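You operate a simulated robot arm through the tools that you are given. There is no shell and no other tool.

You run a simulated robot arm. Do the job below in one go: nothing can be reset, and whatever is moved stays where it is left.

## Task
Put the blue module in slot A and the orange one in slot C, then check the rack.
Fine: switch the rack on after the modules are in.

Only the result counts: the job must be done as asked and must still hold three seconds after the hand-in. Knocking over, shifting, dropping, spilling or breaking anything else fails it.

## Robot
A 7-joint arm with a two-finger parallel gripper, fixed in place. Base frame: the origin is at the foot of the arm, x ahead of it, y to its left, z up; the work surface is at about z = 850. Units: mm, degrees, N and s.
Its first joint turns from -132.0 to 132.0 degrees. Payload 3.91 kg.
Tool frame: the origin (TCP) lies between the finger pads and is the grasp point; the fingertips stand 30 mm ahead of it; z points along the fingers, y is the line along which they close. Largest opening 110 mm; finger width 20, thickness 10; the body of the gripper, 48 by 112 mm, starts 55 mm behind the TCP.
Orientation is that of the tool frame in the base frame, as a unit quaternion [x, y, z, w]. With the fingers straight down and closing along the base's y, the tool's x points along the base's -x, its y along +y and its z along -z.

## Interface
- The arm moves only by the tool send_rows. Its argument "rows" is one flat list of numbers, 7 for each row, row after row: the shift along the base's x, y, z in mm, then the turn, a rotation vector about the base's x, y, z in degrees, then the gripper command, from -1 (fully open) to 1 (shut), values between in proportion. In form: [tx, ty, tz, rx, ry, rz, gripper, tx, ty, tz, rx, ry, rz, gripper, ...]. A call has 1 to 20 rows; each row shifts and turns the commanded pose from where the row before left it. Each row takes 0.2 s and may step no farther than 50 mm and 8.6 degrees from the row before; otherwise, or with a gripper value out of range, the whole call is refused. Where a pose cannot be reached the arm comes as near as it can. A force on the tool above 40 N (or 10 N above the force at the start of the call, whichever is more), or a blocked arm, ends the call early, and 0.2 s more pass. Each finger travels about 108 mm/s and halts on what it meets, pressing with about 21 N; the grip force reading is that of the motor and also rises with nothing between the fingers. The clock runs only during rows and for 0.2 s after the last one: add rows that do not move to give the fingers time. It gives the time, the measured TCP pose, the force on the tool (base axes), the opening and the grip force at its end, in the units of the frame above (readings bear some noise), with the torque about the TCP (base axes, N m) and any sound that the robot's microphone picked up.
- Cameras (640 x 400 px; columns grow to the right, rows downward): "scene" is fixed at [220.6, 500.1, 1592.1]; the picture's right is [-0.20, -0.98, 0.00], its down [-0.90, 0.19, -0.38] and it looks along [0.37, -0.08, -0.92] (base axes); focal length 214 px, centre (320, 200). "wrist" rides on the gripper at [72, 17, -103] in the tool frame; the picture's right is [-0.23, 0.97, 0.00], its down [-0.76, -0.18, -0.62] and it looks along [-0.61, -0.14, 0.78] (tool axes); focal length 222 px, centre (320, 200).
- camera(camera): a new picture of that camera. The clock stands still meanwhile.
- point_at(camera, pixels): for up to 12 pixels [column, row] of the newest picture of that camera ("zoom" is the newest enlarged one), the place [x, y, z] in the base frame of the surface seen there, good to about 3 mm. The clock stands still meanwhile.
- zoom(camera, box): a new picture of the part [left, top, right, bottom] of that camera's present view, enlarged. The clock stands still meanwhile.
- job_done(): hands the job in; it is judged then, once.

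Leave the gripper open and the arm clear of the work at the hand-in unless told otherwise.

The tools are called after "Call:" as name(argument=value, ...) on one line, values as JSON. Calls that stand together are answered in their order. send_rows: Moves the arm, as the interface text tells. Its arguments: {"type":"object","properties":{"rows":{"type":"array"}},"required":["rows"]} The other tools are called the same way: camera (camera) takes a picture; point_at (camera, pixels) gives the place of the surface under pixels of a picture; zoom (camera, box) takes an enlarged picture of a part of a camera's view; job_done () hands the job in.

At the start:

```text
clock: 0.0
position: [554.2, 374.6, 1237.1]
tool_rot: [0.0, 1.0, 0.0, 0.0]
ft_force: [0.6, 0.4, 0.8]
moment: [0.01, -0.03, -0.02]
width: 109.8
gripper_force: 0.1
```

scene: 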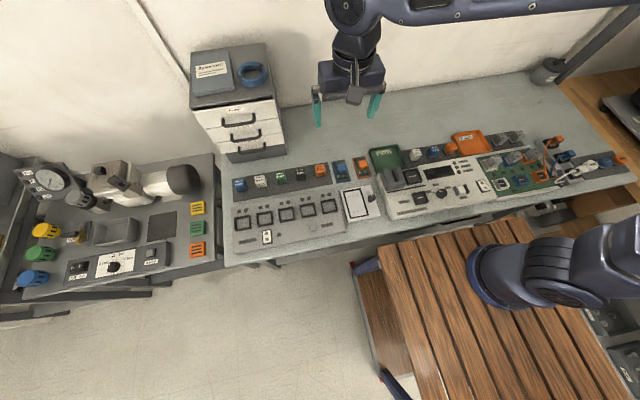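
wrist: 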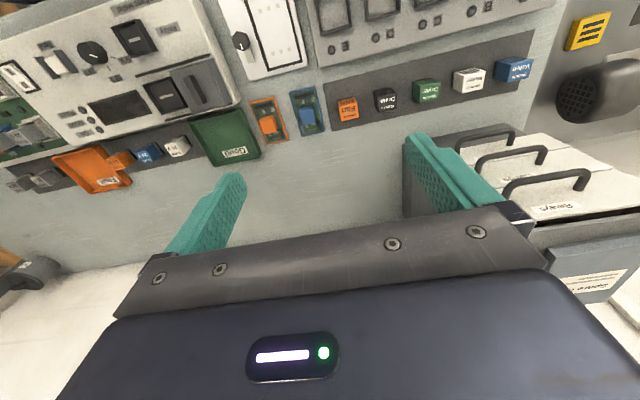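

The scene shows a bench with several panels. There are blue and orange items at several places, so I'll enlarge the picture to find the rack, its slots and the modules.

Call:
zoom(camera="scene", box=[220, 140, 400, 260])

Call:
zoom(camera="scene", box=[360, 120, 540, 240])

Call:
zoom(camera="scene", box=[0, 150, 220, 300])

Call:
zoom(camera="scene", box=[470, 120, 640, 220])

```text
3.33 times, centred on (310, 200) of scene
```

zoom: 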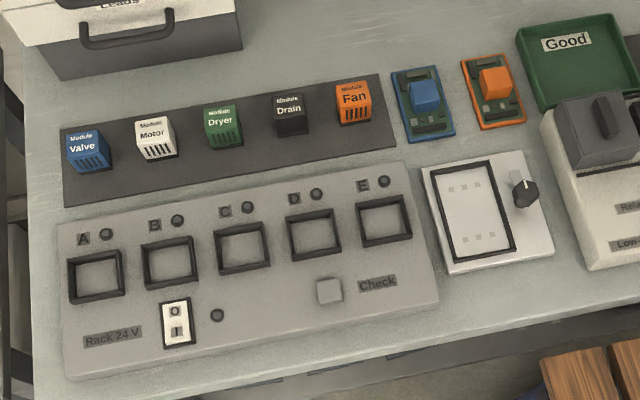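

```text
3.33 times, centred on (450, 180) of scene
```

zoom: 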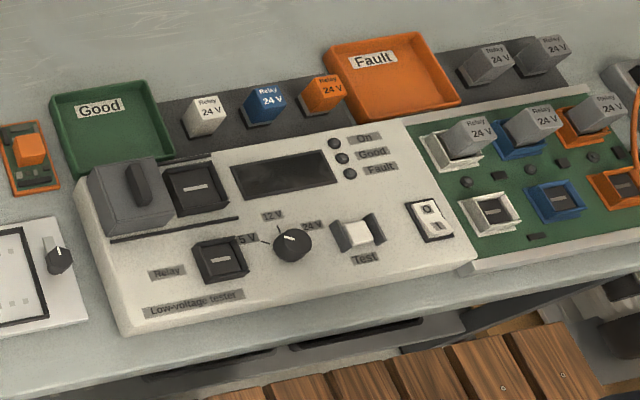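

```text
2.67 times, centred on (110, 225) of scene
```

zoom: 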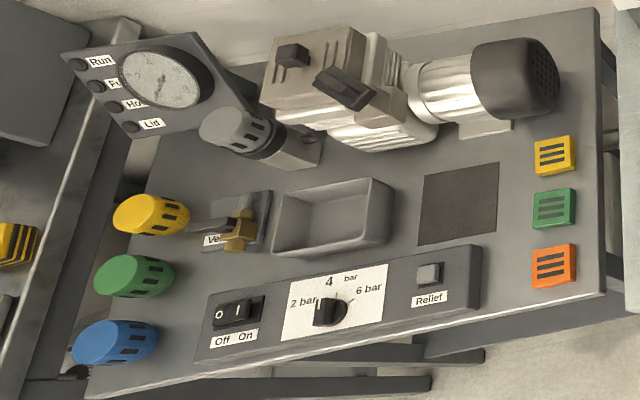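

```text
3.76 times, centred on (555, 170) of scene
```

zoom: 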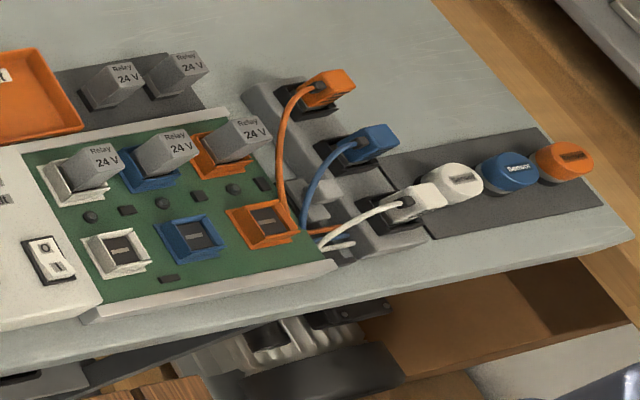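

The rack is the "Rack 24 V" panel: slots A–E, an O/I rocker and a Check button. The row of modules behind it has Valve in blue and Fan in orange. I'll enlarge this area again and measure the key places.

Call:
zoom(camera="scene", box=[225, 155, 315, 215])

Call:
zoom(camera="scene", box=[275, 150, 365, 210])

Call:
zoom(camera="scene", box=[225, 200, 345, 260])

Call:
zoom(camera="scene", box=[220, 140, 400, 260])

Call:
point_at(camera="zoom", pixels=[[85, 141], [90, 160], [352, 95], [355, 113], [97, 276], [241, 247], [69, 261], [124, 296], [175, 325], [328, 291], [215, 315], [200, 290]])

```text
6.67 times, centred on (270, 185) of scene
```

zoom: 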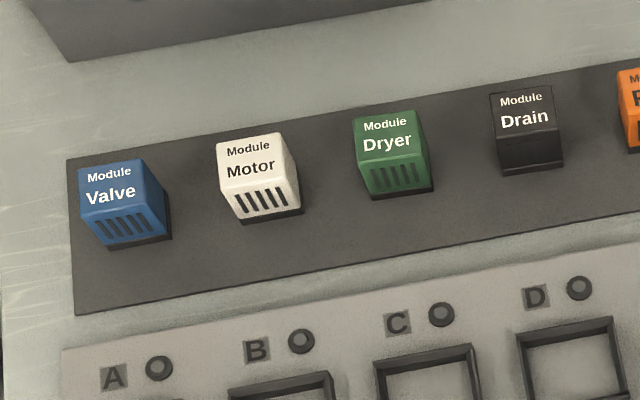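

```text
6.67 times, centred on (320, 180) of scene
```

zoom: 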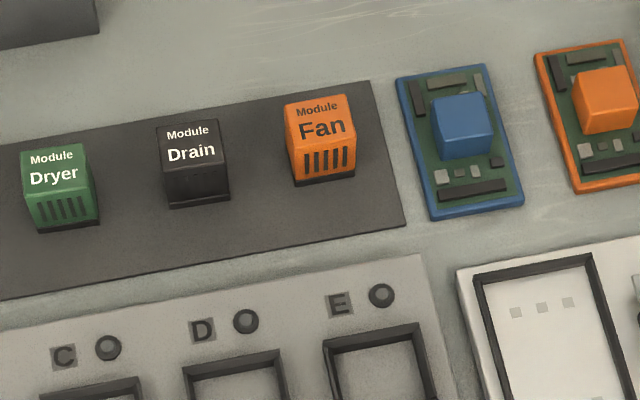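

```text
5.33 times, centred on (285, 230) of scene
```

zoom: 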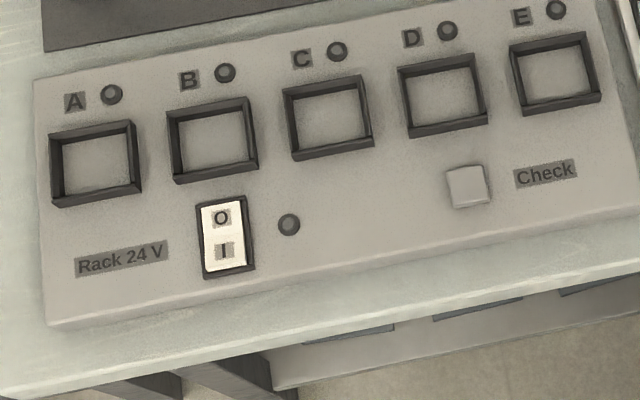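

```text
3.33 times, centred on (310, 200) of scene
```

zoom: 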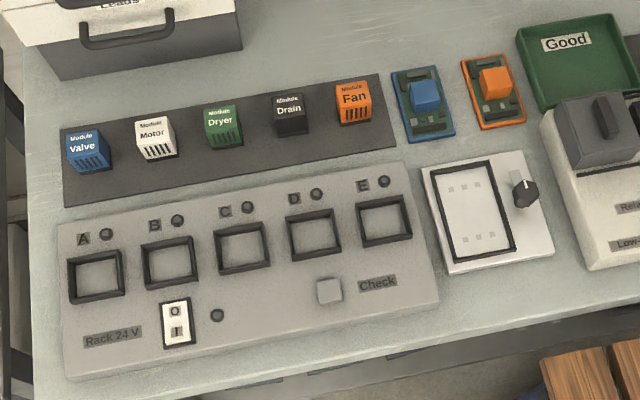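

```text
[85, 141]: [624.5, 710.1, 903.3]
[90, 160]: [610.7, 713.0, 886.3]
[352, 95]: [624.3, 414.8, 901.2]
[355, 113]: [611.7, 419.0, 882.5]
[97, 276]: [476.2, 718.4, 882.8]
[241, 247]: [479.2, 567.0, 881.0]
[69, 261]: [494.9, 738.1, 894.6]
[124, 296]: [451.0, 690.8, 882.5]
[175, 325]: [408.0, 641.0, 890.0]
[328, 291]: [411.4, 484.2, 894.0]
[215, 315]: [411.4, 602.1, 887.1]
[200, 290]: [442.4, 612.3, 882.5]
```

Modules, slots and controls line up with the base axes. I'll measure the module edges, the rim edges, the cabinet and the bench more finely, starting with the blue module and slot A.

Call:
zoom(camera="scene", box=[225, 155, 315, 215])

Call:
point_at(camera="zoom", pixels=[[82, 170], [140, 162], [84, 210], [148, 200], [102, 246], [164, 236], [98, 240], [222, 143], [286, 137], [30, 200], [60, 50], [120, 270]])

Call:
zoom(camera="scene", box=[275, 150, 365, 210])

Call:
point_at(camera="zoom", pixels=[[290, 106], [343, 98], [290, 142], [353, 134], [299, 184], [353, 174], [320, 100], [322, 136], [220, 125], [228, 198], [370, 200], [400, 90]])

Call:
zoom(camera="scene", box=[225, 200, 285, 240])

```text
6.67 times, centred on (270, 185) of scene
```

zoom: 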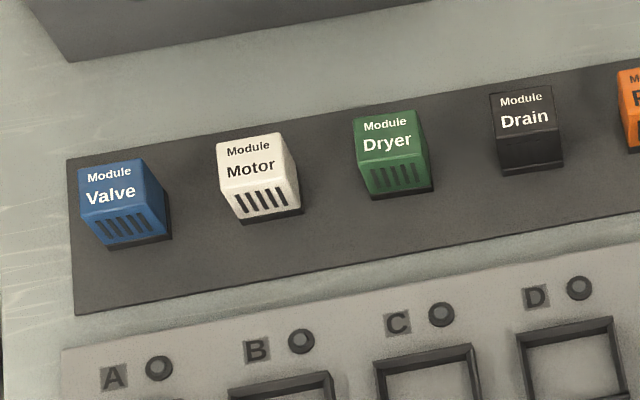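

```text
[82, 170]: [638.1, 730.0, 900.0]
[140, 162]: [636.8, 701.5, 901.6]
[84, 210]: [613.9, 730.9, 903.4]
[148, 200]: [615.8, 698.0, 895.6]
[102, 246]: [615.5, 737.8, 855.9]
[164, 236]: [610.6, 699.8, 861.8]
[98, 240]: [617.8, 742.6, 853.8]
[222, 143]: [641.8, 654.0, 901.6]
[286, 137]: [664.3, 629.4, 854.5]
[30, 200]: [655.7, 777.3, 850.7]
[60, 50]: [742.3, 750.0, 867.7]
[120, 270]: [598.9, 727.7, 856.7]
```

```text
6.67 times, centred on (320, 180) of scene
```

zoom: 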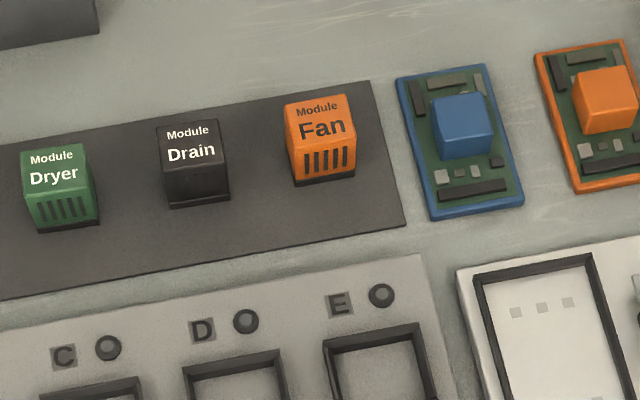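

```text
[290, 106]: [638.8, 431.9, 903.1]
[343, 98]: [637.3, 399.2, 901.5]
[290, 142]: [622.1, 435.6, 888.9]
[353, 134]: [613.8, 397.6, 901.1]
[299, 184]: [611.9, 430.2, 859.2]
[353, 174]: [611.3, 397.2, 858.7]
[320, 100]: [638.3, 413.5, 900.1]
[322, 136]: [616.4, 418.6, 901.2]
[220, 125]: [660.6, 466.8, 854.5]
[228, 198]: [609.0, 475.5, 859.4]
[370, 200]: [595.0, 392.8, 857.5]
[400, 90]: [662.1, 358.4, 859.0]
```

```text
10.00 times, centred on (255, 220) of scene
```

zoom: 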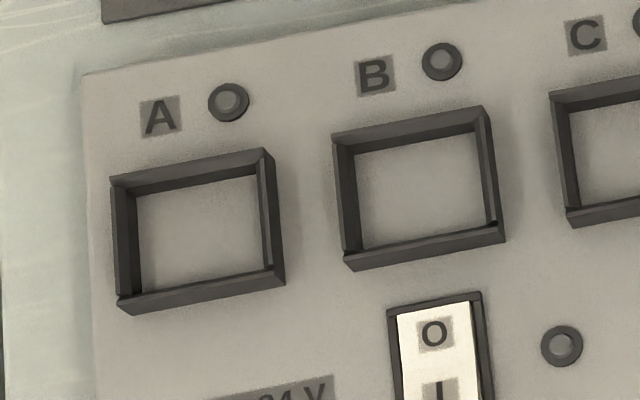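

The blue module spans about x 610–641, y 698–733, and the orange one x 610–641, y 397–434, with tops near z 903. I'll measure slot A's rim in this zoom, then slot C's.

Call:
point_at(camera="zoom", pixels=[[190, 168], [200, 293], [122, 240], [268, 215], [150, 195], [250, 180], [150, 285], [258, 265], [200, 230], [410, 125], [425, 248], [420, 190]])

Call:
zoom(camera="scene", box=[265, 195, 325, 235])

Call:
point_at(camera="zoom", pixels=[[218, 92], [235, 210], [160, 155], [300, 135], [230, 150], [175, 110], [280, 95], [190, 195], [295, 180], [440, 110], [110, 290], [40, 300]])

Call:
zoom(camera="scene", box=[255, 215, 330, 265])

```text
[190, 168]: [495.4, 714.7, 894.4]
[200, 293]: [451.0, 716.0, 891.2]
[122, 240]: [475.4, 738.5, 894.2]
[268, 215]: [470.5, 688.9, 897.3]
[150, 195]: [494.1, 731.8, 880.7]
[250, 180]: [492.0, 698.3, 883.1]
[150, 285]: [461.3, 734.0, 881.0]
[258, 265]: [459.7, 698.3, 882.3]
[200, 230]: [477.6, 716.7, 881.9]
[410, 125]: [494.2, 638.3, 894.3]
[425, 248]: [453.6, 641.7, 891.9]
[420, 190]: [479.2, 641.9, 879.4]
```

```text
10.00 times, centred on (295, 215) of scene
```

zoom: 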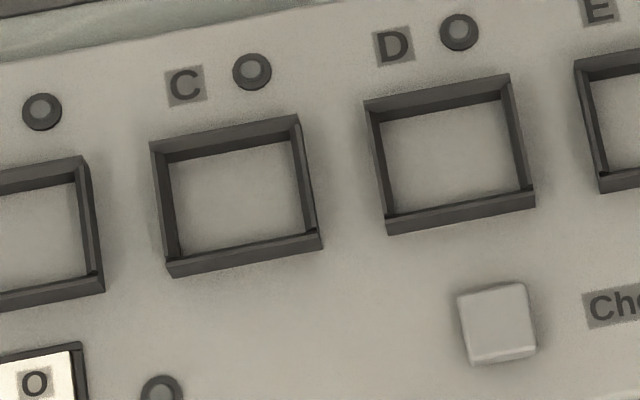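

```text
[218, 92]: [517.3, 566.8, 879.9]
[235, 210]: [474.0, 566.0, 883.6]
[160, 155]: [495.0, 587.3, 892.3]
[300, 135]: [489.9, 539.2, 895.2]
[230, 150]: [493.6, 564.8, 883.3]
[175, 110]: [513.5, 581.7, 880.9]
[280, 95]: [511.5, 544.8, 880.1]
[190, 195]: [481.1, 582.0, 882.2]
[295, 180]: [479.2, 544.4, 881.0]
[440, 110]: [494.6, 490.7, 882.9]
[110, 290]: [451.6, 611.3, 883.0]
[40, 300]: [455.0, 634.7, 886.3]
```

```text
8.00 times, centred on (292, 240) of scene
```

zoom: 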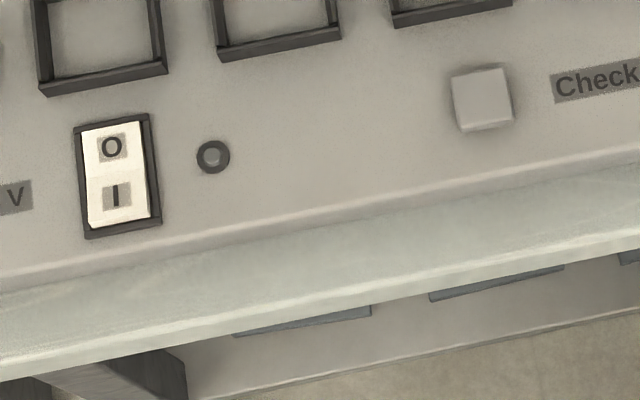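

I'll measure the rocker's O and I ends, the lamp and the Check button in this zoom.

Call:
point_at(camera="zoom", pixels=[[112, 130], [112, 148], [114, 172], [117, 195], [120, 218], [90, 175], [143, 165], [480, 85], [485, 115], [460, 100], [507, 95], [212, 156]])

Call:
zoom(camera="scene", box=[180, 30, 330, 170])

Call:
point_at(camera="zoom", pixels=[[60, 240], [120, 320], [230, 300], [370, 170], [400, 260], [180, 350], [250, 390], [260, 200], [60, 100]])

```text
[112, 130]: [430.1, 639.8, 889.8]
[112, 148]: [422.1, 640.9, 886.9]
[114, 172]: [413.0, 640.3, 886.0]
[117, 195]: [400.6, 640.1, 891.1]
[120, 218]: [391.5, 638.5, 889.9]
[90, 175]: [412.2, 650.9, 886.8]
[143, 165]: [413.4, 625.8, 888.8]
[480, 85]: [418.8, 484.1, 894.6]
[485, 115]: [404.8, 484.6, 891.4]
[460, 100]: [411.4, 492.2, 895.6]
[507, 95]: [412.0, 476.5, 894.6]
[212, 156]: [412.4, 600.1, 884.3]
```

```text
2.86 times, centred on (255, 100) of scene
```

zoom: 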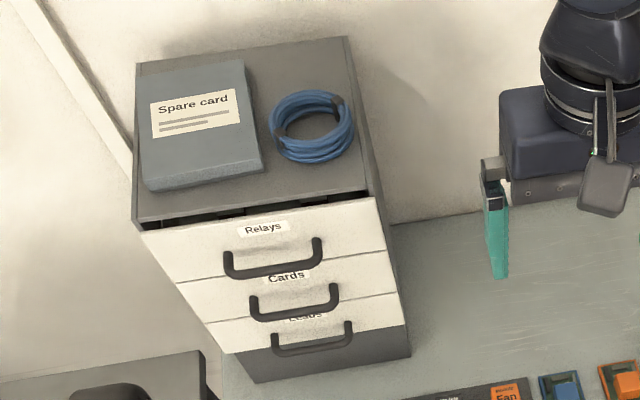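

```text
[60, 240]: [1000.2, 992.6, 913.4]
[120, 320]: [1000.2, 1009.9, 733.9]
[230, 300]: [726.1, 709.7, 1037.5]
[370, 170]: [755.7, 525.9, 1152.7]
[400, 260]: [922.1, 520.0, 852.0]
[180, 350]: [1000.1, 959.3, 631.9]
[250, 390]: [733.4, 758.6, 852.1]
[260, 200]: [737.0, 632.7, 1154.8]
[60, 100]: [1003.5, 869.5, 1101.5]
```

The Check button is at about (411, 484), top z 894. The I end of the rocker is at about (400, 640). The cabinet front is near x 733 with handles near x 700, so there is clearance behind the blue module. Next I move at height to a point in front of and above the blue module for a close wrist view.

Call:
send_rows(rows=[-1.4, 34, -16, 0, 0, 0, -1, -1.4, 34, -16, 0, 0, 0, -1, -1.4, 34, -16, 0, 0, 0, -1, -1.4, 34, -16, 0, 0, 0, -1, -1.4, 34, -16, 0, 0, 0, -1, -1.4, 34, -16, 0, 0, 0, -1, -1.4, 34, -16, 0, 0, 0, -1, -1.4, 34, -16, 0, 0, 0, -1, -1.4, 34, -16, 0, 0, 0, -1, -1.4, 34, -16, 0, 0, 0, -1, 0, 0, 0, 0, 0, 0, -1])

Call:
camera(camera="wrist")

Call:
camera(camera="scene")

```text
clock: 2.4
position: [539.9, 716.3, 1075.7]
tool_rot: [0.0, 1.0, 0.0, 0.0]
ft_force: [1.1, 0.2, 0.6]
moment: [0.02, 0.01, 0.01]
width: 110.1
gripper_force: 0.1
```

```text
taken
```

wrist: 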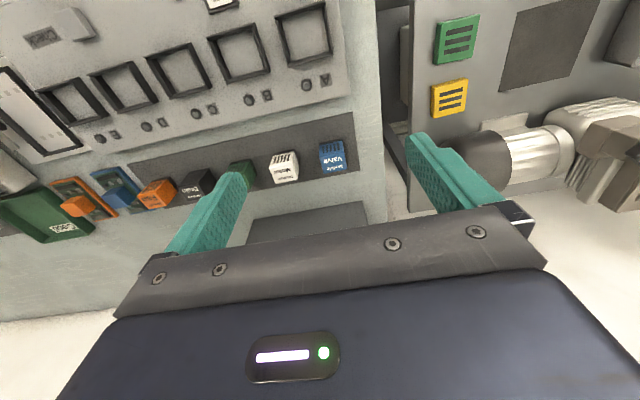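

```text
taken
```

scene: 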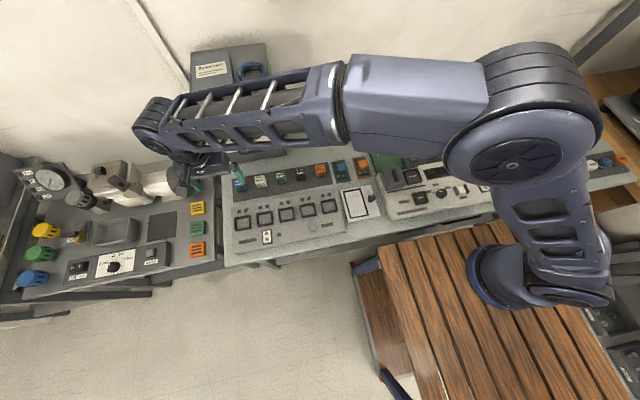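

The forearm now passes over the cabinet side. Before going down I'll check how high and how near the cabinet the arm's links are by measuring points on them.

Call:
point_at(camera="scene", pixels=[[155, 110], [150, 140], [175, 100], [240, 80], [300, 70], [335, 70], [250, 140], [300, 140], [400, 70], [190, 160], [205, 165], [212, 175]])

Call:
zoom(camera="scene", box=[120, 40, 360, 200])

Call:
zoom(camera="wrist", box=[220, 0, 400, 200])

```text
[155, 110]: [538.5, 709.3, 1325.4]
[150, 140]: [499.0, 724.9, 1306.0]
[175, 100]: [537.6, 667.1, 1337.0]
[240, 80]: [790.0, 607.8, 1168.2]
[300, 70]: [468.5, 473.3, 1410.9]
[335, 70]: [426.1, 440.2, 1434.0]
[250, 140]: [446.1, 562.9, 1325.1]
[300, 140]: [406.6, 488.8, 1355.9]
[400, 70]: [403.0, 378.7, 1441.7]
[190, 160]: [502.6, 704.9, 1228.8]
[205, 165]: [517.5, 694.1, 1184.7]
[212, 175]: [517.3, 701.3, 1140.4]
```

```text
2.50 times, centred on (240, 120) of scene
```

zoom: 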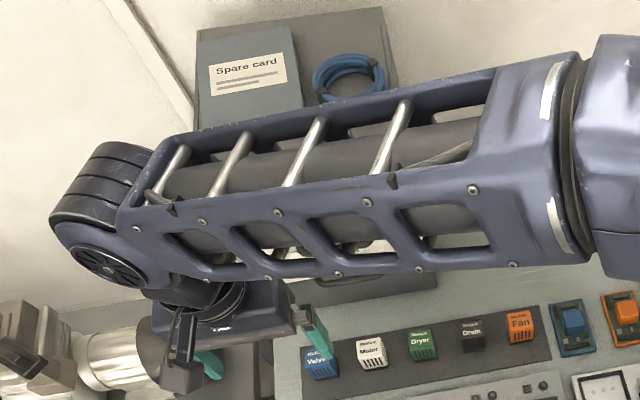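

```text
2.00 times, centred on (310, 100) of wrist
```

zoom: 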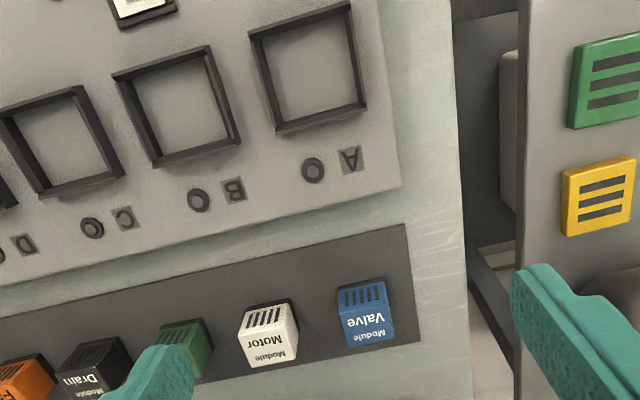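

The wrist housing would come close to the cabinet handles when at the blue module. I'll do the orange module first, since no cabinet stands there, and measure the handles while the arm is away. I move to above and in front of the orange module.

Call:
send_rows(rows=[3.75, -37.6, -9.5, 0, 0, 0, -1, 3.75, -37.6, -9.5, 0, 0, 0, -1, 3.75, -37.6, -9.5, 0, 0, 0, -1, 3.75, -37.6, -9.5, 0, 0, 0, -1, 3.75, -37.6, -9.5, 0, 0, 0, -1, 3.75, -37.6, -9.5, 0, 0, 0, -1, 3.75, -37.6, -9.5, 0, 0, 0, -1, 3.75, -37.6, -9.5, 0, 0, 0, -1, 0, 0, 0, 0, 0, 0, -0.3, 0, 0, 0, 0, 0, 0, -0.3])

Call:
camera(camera="wrist")

Call:
camera(camera="scene")

```text
clock: 4.6
position: [571.1, 414.6, 1000.5]
tool_rot: [0.0, 1.0, 0.0, 0.0]
ft_force: [0.3, 0.6, 0.9]
moment: [0.01, 0.0, 0.02]
width: 71.6
gripper_force: 0.0
```

```text
taken
```

wrist: 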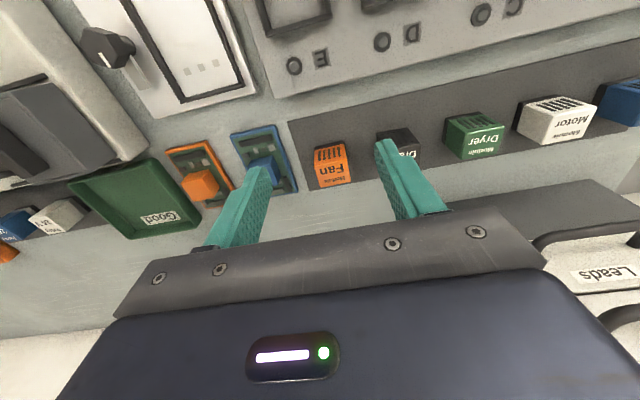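

```text
taken
```

scene: 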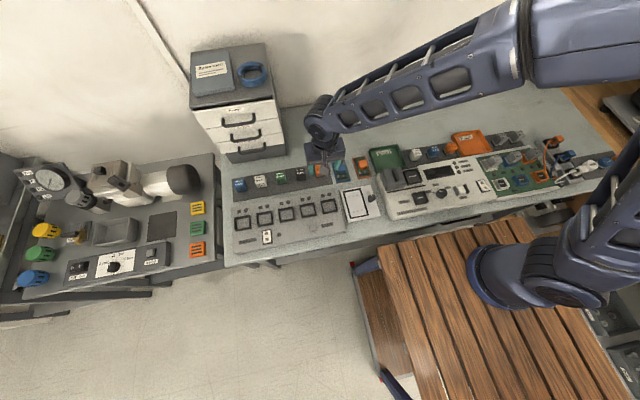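

The gripper opening is 71.6 mm at command -0.3, so it's linear. I'll measure the cabinet handles in the scene picture and the orange module edges in the wrist picture.

Call:
zoom(camera="scene", box=[190, 90, 295, 165])

Call:
point_at(camera="scene", pixels=[[238, 124], [224, 122], [252, 119], [243, 138], [230, 137], [258, 133], [246, 150], [235, 150], [262, 147], [250, 160], [272, 98], [200, 105]])

Call:
zoom(camera="wrist", box=[290, 120, 390, 200])

Call:
point_at(camera="wrist", pixels=[[317, 165], [350, 160], [320, 186], [352, 181], [334, 174], [314, 150], [345, 146], [330, 187], [335, 162], [300, 170], [360, 175], [330, 140]])

```text
5.33 times, centred on (242, 128) of scene
```

zoom: 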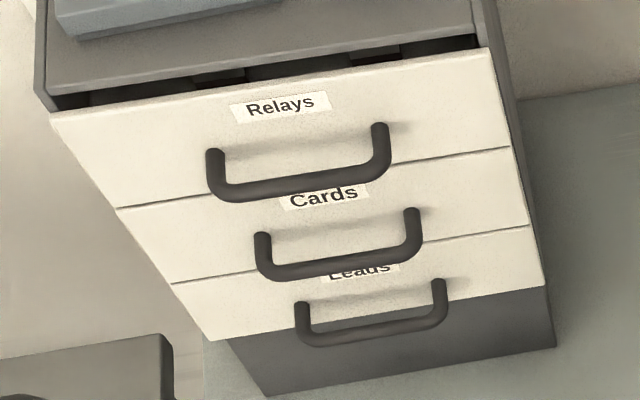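

```text
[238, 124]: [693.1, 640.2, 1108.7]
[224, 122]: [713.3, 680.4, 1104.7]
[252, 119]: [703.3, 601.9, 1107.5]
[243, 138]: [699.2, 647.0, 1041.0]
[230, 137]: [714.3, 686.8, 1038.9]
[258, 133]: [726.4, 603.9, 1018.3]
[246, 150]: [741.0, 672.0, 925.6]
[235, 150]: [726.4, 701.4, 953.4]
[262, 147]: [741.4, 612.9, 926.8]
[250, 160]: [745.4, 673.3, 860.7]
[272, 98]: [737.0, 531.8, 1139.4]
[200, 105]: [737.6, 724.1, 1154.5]
```

```text
5.00 times, centred on (340, 160) of wrist
```

zoom: 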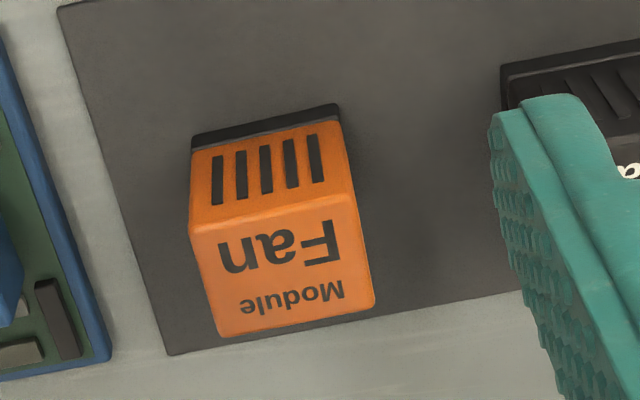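

```text
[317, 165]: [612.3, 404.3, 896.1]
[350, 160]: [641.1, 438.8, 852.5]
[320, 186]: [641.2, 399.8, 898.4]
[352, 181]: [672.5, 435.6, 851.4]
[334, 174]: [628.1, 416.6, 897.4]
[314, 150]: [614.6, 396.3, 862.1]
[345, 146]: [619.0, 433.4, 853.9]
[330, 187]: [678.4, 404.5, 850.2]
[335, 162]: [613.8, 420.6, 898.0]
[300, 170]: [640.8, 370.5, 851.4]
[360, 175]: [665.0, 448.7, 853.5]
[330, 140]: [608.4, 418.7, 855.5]
```

The handles reach out to x 693 at y 600–690. I'll look at the wrist geometry here to know how far it sticks out, and get finer edges of the orange module from the wrist zoom.

Call:
point_at(camera="zoom", pixels=[[195, 238], [345, 200], [222, 330], [372, 300], [285, 265], [215, 290], [358, 250], [270, 225], [295, 312], [192, 140], [335, 108], [270, 125]])

Call:
zoom(camera="scene", box=[280, 80, 400, 200])

Call:
point_at(camera="scene", pixels=[[318, 100], [310, 110], [315, 125], [325, 135], [330, 112], [340, 100], [308, 120], [322, 97], [320, 145], [335, 150], [312, 150], [345, 150]])

```text
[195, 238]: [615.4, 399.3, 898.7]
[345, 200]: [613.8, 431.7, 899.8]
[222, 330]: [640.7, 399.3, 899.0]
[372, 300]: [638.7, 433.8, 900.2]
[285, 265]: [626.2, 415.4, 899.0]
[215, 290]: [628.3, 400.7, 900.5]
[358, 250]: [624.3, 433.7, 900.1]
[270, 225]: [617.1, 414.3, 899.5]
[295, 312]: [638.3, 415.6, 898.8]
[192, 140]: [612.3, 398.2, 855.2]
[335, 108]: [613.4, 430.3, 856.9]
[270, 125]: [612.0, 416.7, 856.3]
```

```text
3.33 times, centred on (340, 140) of scene
```

zoom: 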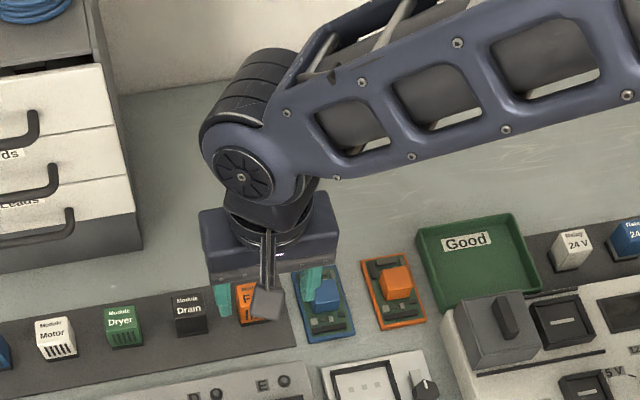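

```text
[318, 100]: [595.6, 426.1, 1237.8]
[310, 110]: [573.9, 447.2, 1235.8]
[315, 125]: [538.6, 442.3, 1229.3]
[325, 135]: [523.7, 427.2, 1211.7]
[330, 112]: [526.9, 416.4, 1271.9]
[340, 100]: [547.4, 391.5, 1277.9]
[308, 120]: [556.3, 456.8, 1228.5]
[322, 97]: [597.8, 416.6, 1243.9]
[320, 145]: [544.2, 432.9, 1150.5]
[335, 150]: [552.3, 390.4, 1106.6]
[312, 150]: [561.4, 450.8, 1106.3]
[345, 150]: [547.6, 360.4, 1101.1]
```

The orange module's top spans about x 614–641, y 399–434, centre near (627, 416), top z 900. Now I'll survey the slots from close up with the empty hand, moving to above the front of the rack between A and C.

Call:
send_rows(rows=[-23.5, 37.5, 2, 0, 0, 0, -0.3, -23.5, 37.5, 2, 0, 0, 0, -0.3, -23.5, 37.5, 2, 0, 0, 0, -0.3, -23.5, 37.5, 2, 0, 0, 0, -0.3, -23.5, 37.5, 2, 0, 0, 0, -0.3, -23.5, 37.5, 2, 0, 0, 0, -0.3, 0, 0, 0, 0, 0, 0, -0.3])

Call:
camera(camera="wrist")

```text
clock: 6.2
position: [429.3, 640.2, 1012.9]
tool_rot: [0.0, 1.0, 0.0, -0.001]
ft_force: [-0.2, -0.5, -0.5]
moment: [-0.03, -0.02, 0.04]
width: 71.5
gripper_force: 0.1
```

```text
taken
```

wrist: 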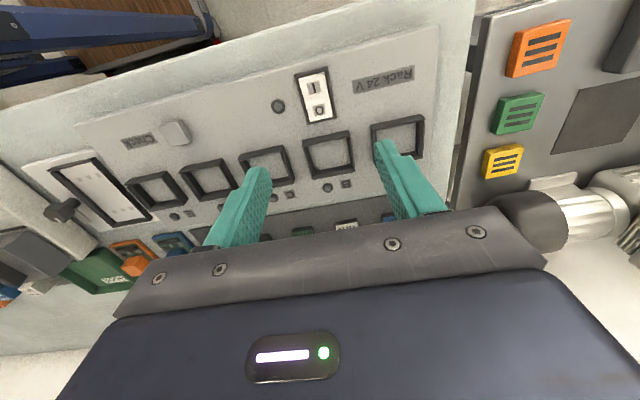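

Slots C (near 265, 162) and A (near 398, 138) are in view, with the right finger partly covering A. I'll enlarge and measure them.

Call:
zoom(camera="wrist", box=[225, 130, 305, 190])

Call:
zoom(camera="wrist", box=[355, 105, 435, 165])

Call:
zoom(camera="wrist", box=[260, 55, 360, 130])

Call:
zoom(camera="wrist", box=[120, 100, 200, 160])

```text
6.67 times, centred on (265, 160) of wrist
```

zoom: 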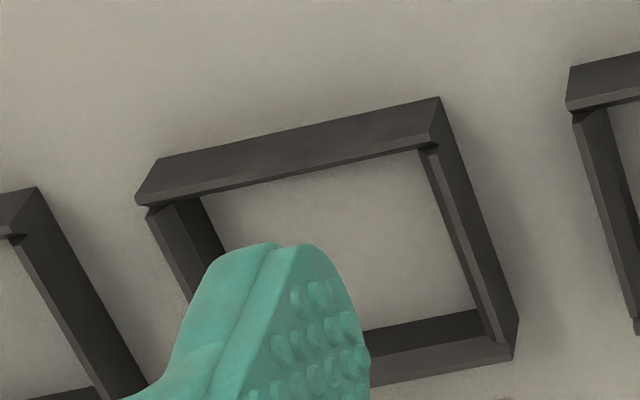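

```text
6.67 times, centred on (395, 135) of wrist
```

zoom: 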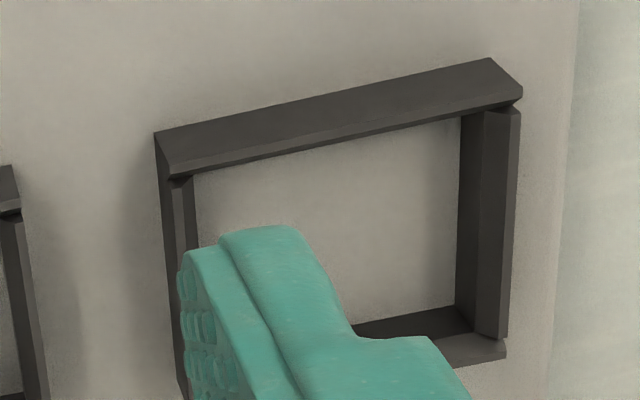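

```text
5.33 times, centred on (310, 92) of wrist
```

zoom: 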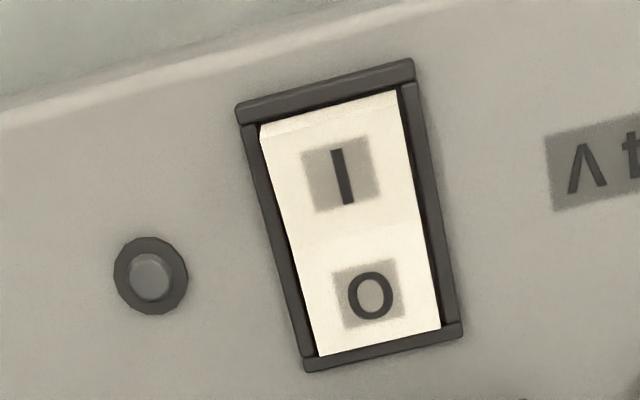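

```text
6.67 times, centred on (160, 130) of wrist
```

zoom: 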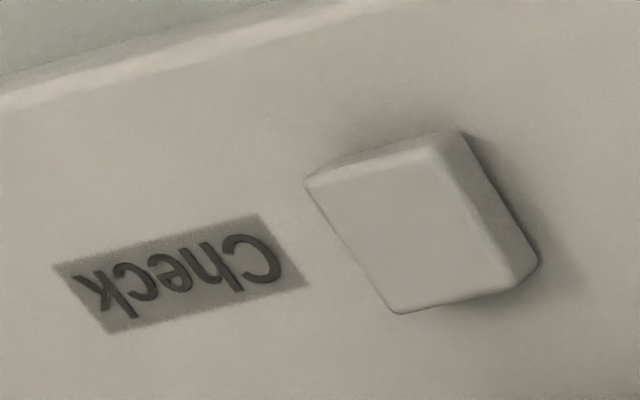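

I'll pin the rim edges of slot C, then slot A, by re-zooming and reading points.

Call:
zoom(camera="wrist", box=[225, 130, 305, 190])

Call:
point_at(camera="zoom", pixels=[[160, 160], [438, 102], [140, 198], [432, 142], [290, 145], [440, 150], [478, 250], [515, 340], [210, 205], [418, 155], [478, 308], [495, 340]])

Call:
zoom(camera="wrist", box=[355, 105, 435, 165])

Call:
point_at(camera="zoom", pixels=[[157, 135], [488, 62], [172, 175], [518, 98], [330, 115], [505, 200], [185, 220], [500, 330], [205, 185], [455, 122], [450, 305], [480, 350]])

Call:
zoom(camera="wrist", box=[260, 55, 360, 130])

Call:
point_at(camera="zoom", pixels=[[330, 115], [342, 175], [355, 235], [370, 295], [375, 340], [300, 190], [390, 170], [328, 95], [320, 75], [385, 365], [148, 275]])

Call:
zoom(camera="wrist", box=[120, 100, 200, 160])

Call:
point_at(camera="zoom", pixels=[[310, 180], [435, 152], [395, 305], [508, 278], [405, 225], [355, 190], [450, 280]])

```text
6.67 times, centred on (265, 160) of wrist
```

zoom: 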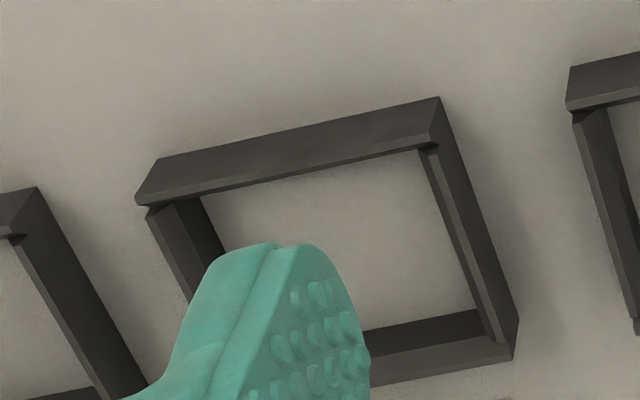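

```text
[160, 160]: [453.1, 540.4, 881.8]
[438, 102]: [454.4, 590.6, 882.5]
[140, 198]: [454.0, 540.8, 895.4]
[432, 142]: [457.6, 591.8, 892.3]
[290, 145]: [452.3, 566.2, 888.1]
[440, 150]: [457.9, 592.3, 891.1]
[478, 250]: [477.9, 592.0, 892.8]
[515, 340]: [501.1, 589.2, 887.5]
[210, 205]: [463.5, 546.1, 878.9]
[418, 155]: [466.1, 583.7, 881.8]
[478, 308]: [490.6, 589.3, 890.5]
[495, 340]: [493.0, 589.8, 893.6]
```

```text
6.67 times, centred on (395, 135) of wrist
```

zoom: 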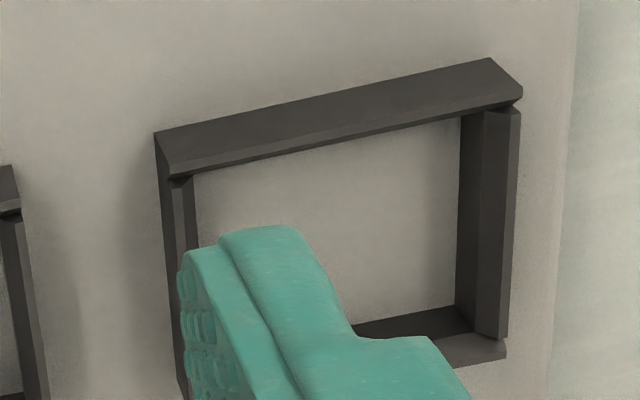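

```text
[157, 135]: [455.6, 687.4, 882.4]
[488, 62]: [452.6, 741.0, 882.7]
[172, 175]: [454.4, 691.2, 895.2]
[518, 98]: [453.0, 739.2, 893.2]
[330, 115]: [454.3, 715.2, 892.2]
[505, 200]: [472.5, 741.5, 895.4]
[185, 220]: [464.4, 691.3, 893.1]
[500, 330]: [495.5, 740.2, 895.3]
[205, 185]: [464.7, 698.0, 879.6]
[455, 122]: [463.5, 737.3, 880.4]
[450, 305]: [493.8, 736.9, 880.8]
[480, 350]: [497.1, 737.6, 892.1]
```

```text
5.33 times, centred on (310, 92) of wrist
```

zoom: 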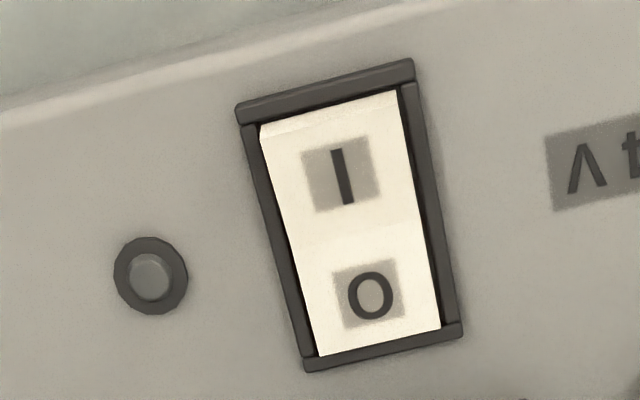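

```text
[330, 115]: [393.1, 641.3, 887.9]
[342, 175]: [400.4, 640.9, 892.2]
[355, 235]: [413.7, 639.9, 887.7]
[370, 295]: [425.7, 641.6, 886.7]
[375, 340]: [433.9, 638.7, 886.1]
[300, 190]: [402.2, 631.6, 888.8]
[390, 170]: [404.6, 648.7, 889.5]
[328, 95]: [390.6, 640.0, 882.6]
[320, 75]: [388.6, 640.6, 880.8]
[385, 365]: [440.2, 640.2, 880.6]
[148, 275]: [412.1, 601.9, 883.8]
```

```text
6.67 times, centred on (160, 130) of wrist
```

zoom: 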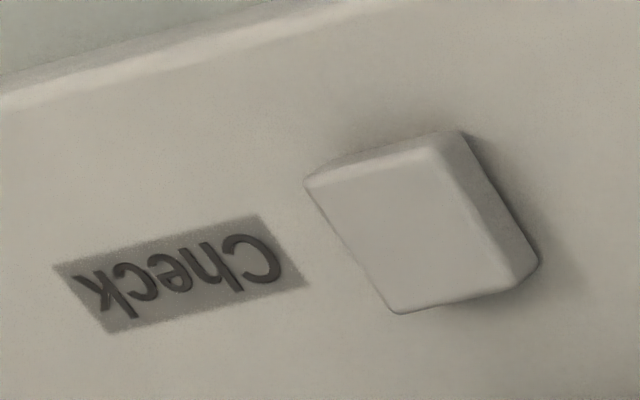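

```text
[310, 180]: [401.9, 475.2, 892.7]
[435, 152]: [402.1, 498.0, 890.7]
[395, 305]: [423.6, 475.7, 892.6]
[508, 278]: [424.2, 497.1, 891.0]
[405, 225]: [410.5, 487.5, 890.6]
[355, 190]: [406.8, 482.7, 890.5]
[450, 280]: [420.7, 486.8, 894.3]
```

Slot C's frame spans x 453–501, y 540–592, centre about (475.5, 565.5). Slot A's centre is about (475.5, 715). The rims top out at z 895. Now to the orange module: fingers at 60 mm opening, moving above (626, 415.5), then checking the view.

Call:
send_rows(rows=[24.6, -28.1, -2, 0, 0, 0, -0.45, 24.6, -28.1, -2, 0, 0, 0, -0.45, 24.6, -28.1, -2, 0, 0, 0, -0.45, 24.6, -28.1, -2, 0, 0, 0, -0.45, 24.6, -28.1, -2, 0, 0, 0, -0.45, 24.6, -28.1, -2, 0, 0, 0, -0.45, 24.6, -28.1, -2, 0, 0, 0, -0.45, 24.5, -28.0, -2, 0, 0, 0, -0.45, 0, 0, -15, 0, 0, 0, -0.45, 0, 0, -20, 0, 0, 0, -0.45, 0, 0, 0, 0, 0, 0, -0.45])

Call:
camera(camera="wrist")

Call:
zoom(camera="scene", box=[270, 120, 390, 200])

```text
clock: 8.6
position: [625.2, 415.5, 960.6]
tool_rot: [0.0, 1.0, 0.0, 0.0]
ft_force: [0.0, 0.4, -0.4]
moment: [-0.01, -0.01, -0.02]
width: 79.8
gripper_force: 0.0
```

```text
taken
```

wrist: 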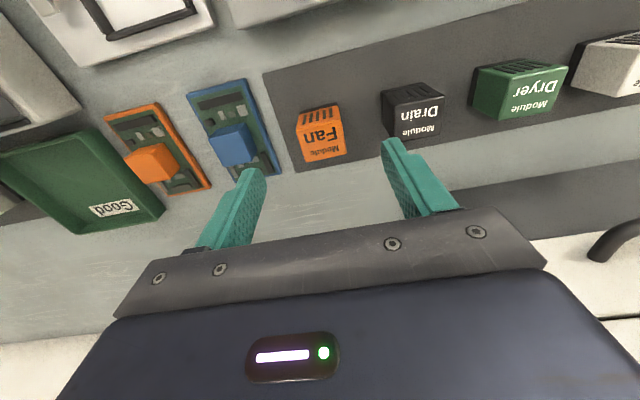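

```text
5.00 times, centred on (330, 160) of scene
```

zoom: 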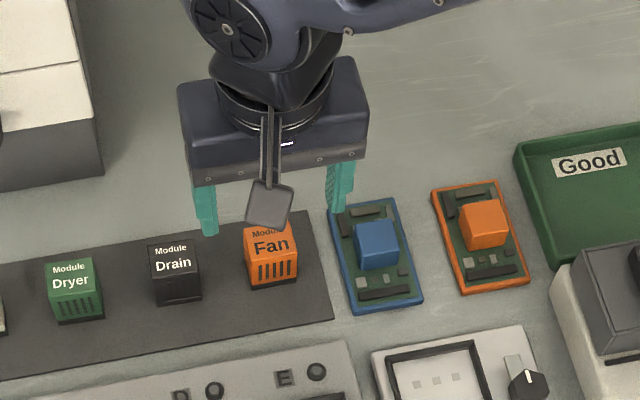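

The opening is 79.8 mm; command -0.1 gives about 60 mm. I narrow to that first, then go straight down to TCP z 902, so the fingertips are at 872 beside the module.

Call:
send_rows(rows=[0.5, 0, 0, 0, 0, 0, -0.1, 0, 0, 0, 0, 0, 0, -0.1, 0, 0, -15, 0, 0, 0, -0.1, 0, 0, -15, 0, 0, 0, -0.1, 0, 0, -14, 0, 0, 0, -0.1, 0, 0, -14, 0, 0, 0, -0.1, 0, 0, 0, 0, 0, 0, -0.1])

Call:
zoom(camera="scene", box=[285, 135, 375, 195])

Call:
camera(camera="wrist")

```text
clock: 10.2
position: [626.5, 416.3, 904.1]
tool_rot: [0.0, 1.0, 0.0, 0.0]
ft_force: [0.1, -0.4, -0.3]
moment: [-0.04, -0.03, 0.0]
width: 60.3
gripper_force: 0.0
```

```text
6.67 times, centred on (330, 165) of scene
```

zoom: 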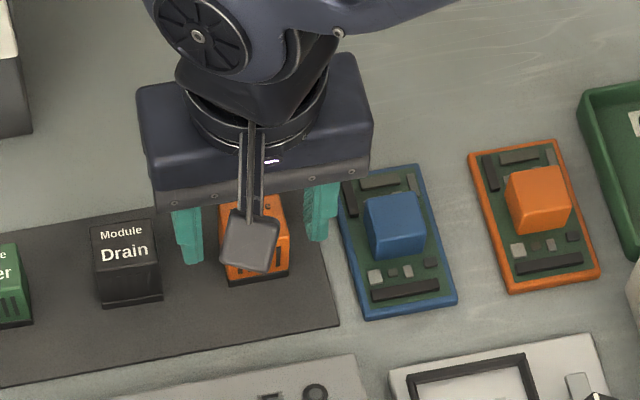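

```text
taken
```

wrist: 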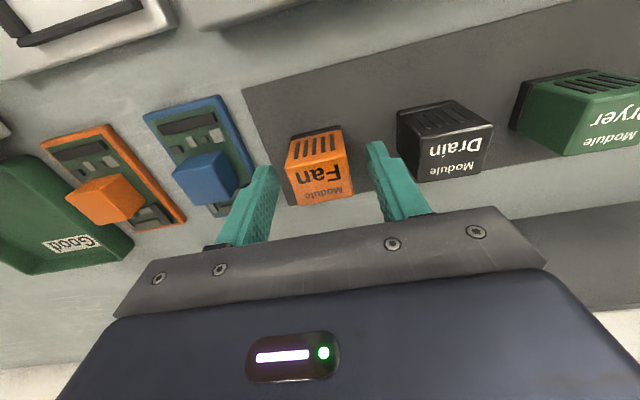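

The fingers straddle the orange module at opening 60 mm. I lower 2 mm and close in small steps.

Call:
send_rows(rows=[0, 0, -2, 0, 0, 0, 0.1, 0, 0, 0, 0, 0, 0, 0.22, 0, 0, 0, 0, 0, 0, 0.28, 0, 0, 0, 0, 0, 0, 0.34, 0, 0, 0, 0, 0, 0, 0.4, 0, 0, 0, 0, 0, 0, 0.5, 0, 0, 0, 0, 0, 0, 1, 0, 0, 0, 0, 0, 0, 1])

Call:
camera(camera="wrist")

```text
clock: 12.0
position: [626.3, 414.8, 901.4]
tool_rot: [0.0, 1.0, 0.0, 0.0]
ft_force: [-0.6, 0.2, -0.3]
moment: [0.02, 0.03, 0.01]
width: 35.5
gripper_force: 20.7
```

```text
taken
```

wrist: 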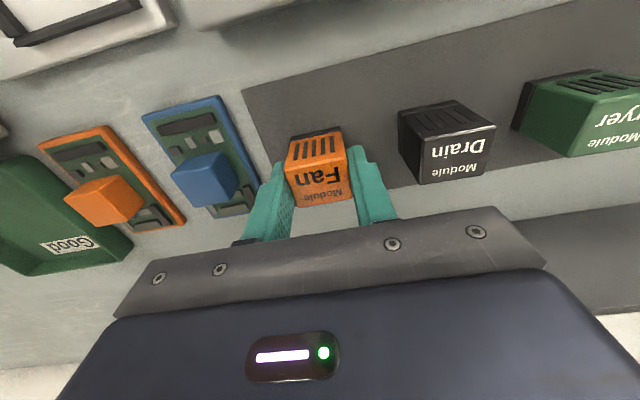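

The module is gripped at 35.5 mm with 20.7 N. I lift straight up gently to z about 980 and check that it stays.

Call:
send_rows(rows=[0, 0, 5, 0, 0, 0, 1, 0, 0, 10, 0, 0, 0, 1, 0, 0, 15, 0, 0, 0, 1, 0, 0, 20, 0, 0, 0, 1, 0, 0, 25, 0, 0, 0, 1, 0, 0, 5, 0, 0, 0, 1, 0, 0, 0, 0, 0, 0, 1])

Call:
camera(camera="wrist")

Call:
zoom(camera="scene", box=[270, 110, 390, 190])

```text
clock: 13.6
position: [626.6, 414.8, 981.6]
tool_rot: [0.0, 1.0, 0.0, 0.0]
ft_force: [0.0, 0.2, -0.7]
moment: [-0.01, -0.03, -0.02]
width: 35.5
gripper_force: 21.4
```

```text
taken
```

wrist: 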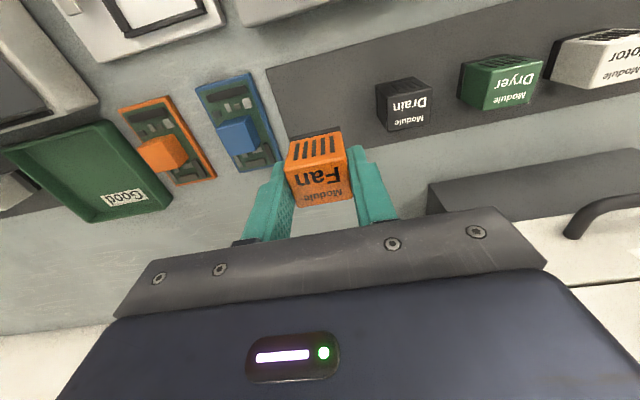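

```text
5.00 times, centred on (330, 150) of scene
```

zoom: 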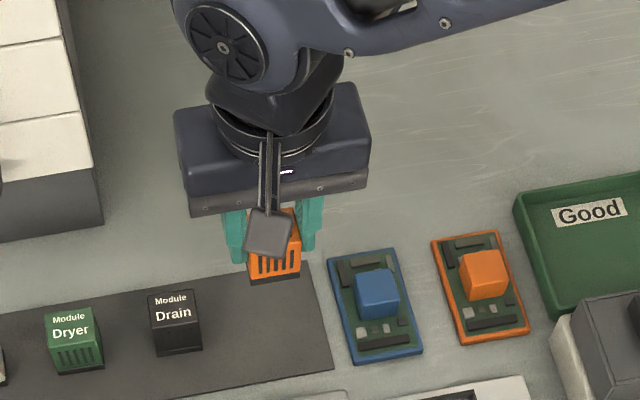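

The module is held and upright. I measure where it sits relative to the TCP with the wrist view.

Call:
zoom(camera="wrist", box=[270, 115, 370, 215])

Call:
point_at(camera="zoom", pixels=[[90, 178], [200, 300], [320, 160], [110, 95], [280, 65], [110, 350], [320, 330], [210, 180], [210, 330], [200, 100], [205, 200], [205, 120]])

```text
4.00 times, centred on (320, 165) of wrist
```

zoom: 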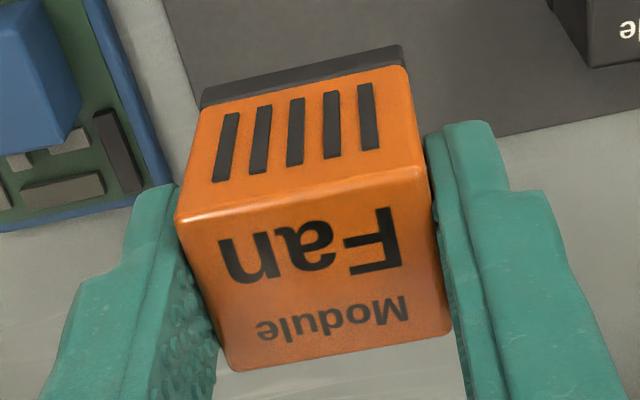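

```text
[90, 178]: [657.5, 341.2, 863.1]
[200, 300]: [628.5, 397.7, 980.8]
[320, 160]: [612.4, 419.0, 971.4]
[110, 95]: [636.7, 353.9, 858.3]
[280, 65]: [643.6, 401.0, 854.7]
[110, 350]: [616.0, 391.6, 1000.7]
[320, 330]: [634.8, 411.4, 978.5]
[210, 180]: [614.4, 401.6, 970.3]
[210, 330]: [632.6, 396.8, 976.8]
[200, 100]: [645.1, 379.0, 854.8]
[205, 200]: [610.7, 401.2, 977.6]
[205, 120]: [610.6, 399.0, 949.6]
```

The module's front face is at x 612 and its top is about level with the TCP, so it's centred within a millimetre. I carry it over to slot C at (475.3, 565), staying high.

Call:
send_rows(rows=[0, 0, 15, 0, 0, 0, 1, -21.6, 21.5, 0, 0, 0, 0, 1, -21.6, 21.5, 0, 0, 0, 0, 1, -21.6, 21.5, 0, 0, 0, 0, 1, -21.6, 21.5, 0, 0, 0, 0, 1, -21.6, 21.5, 0, 0, 0, 0, 1, -21.6, 21.5, 0, 0, 0, 0, 1, -21.6, 21.2, 0, 0, 0, 0, 1, 0, 0, -20, 0, 0, 0, 1, 0, 0, -15, 0, 0, 0, 1, 0, 0, 0, 0, 0, 0, 1])

Call:
camera(camera="wrist")

Call:
zoom(camera="scene", box=[220, 150, 340, 250])

```text
clock: 16.0
position: [475.4, 564.7, 961.8]
tool_rot: [0.0, 1.0, 0.0, 0.0]
ft_force: [0.4, 0.1, -1.0]
moment: [0.02, 0.03, 0.0]
width: 35.7
gripper_force: 20.8
```

```text
taken
```

wrist: 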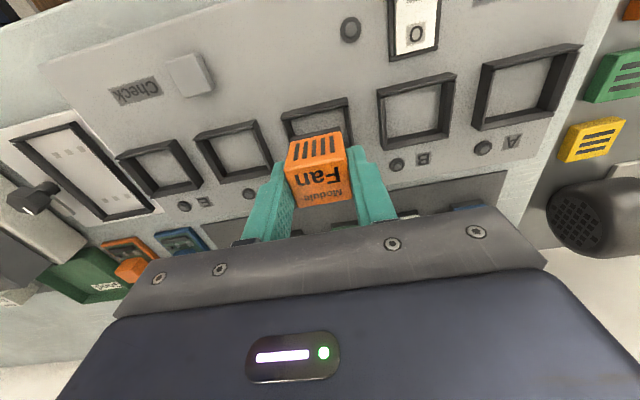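

```text
4.00 times, centred on (280, 200) of scene
```

zoom: 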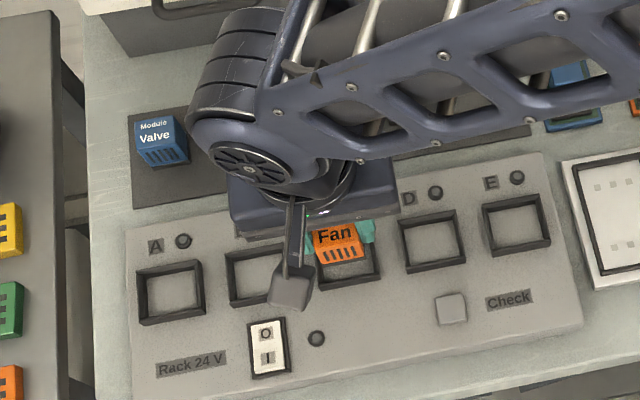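

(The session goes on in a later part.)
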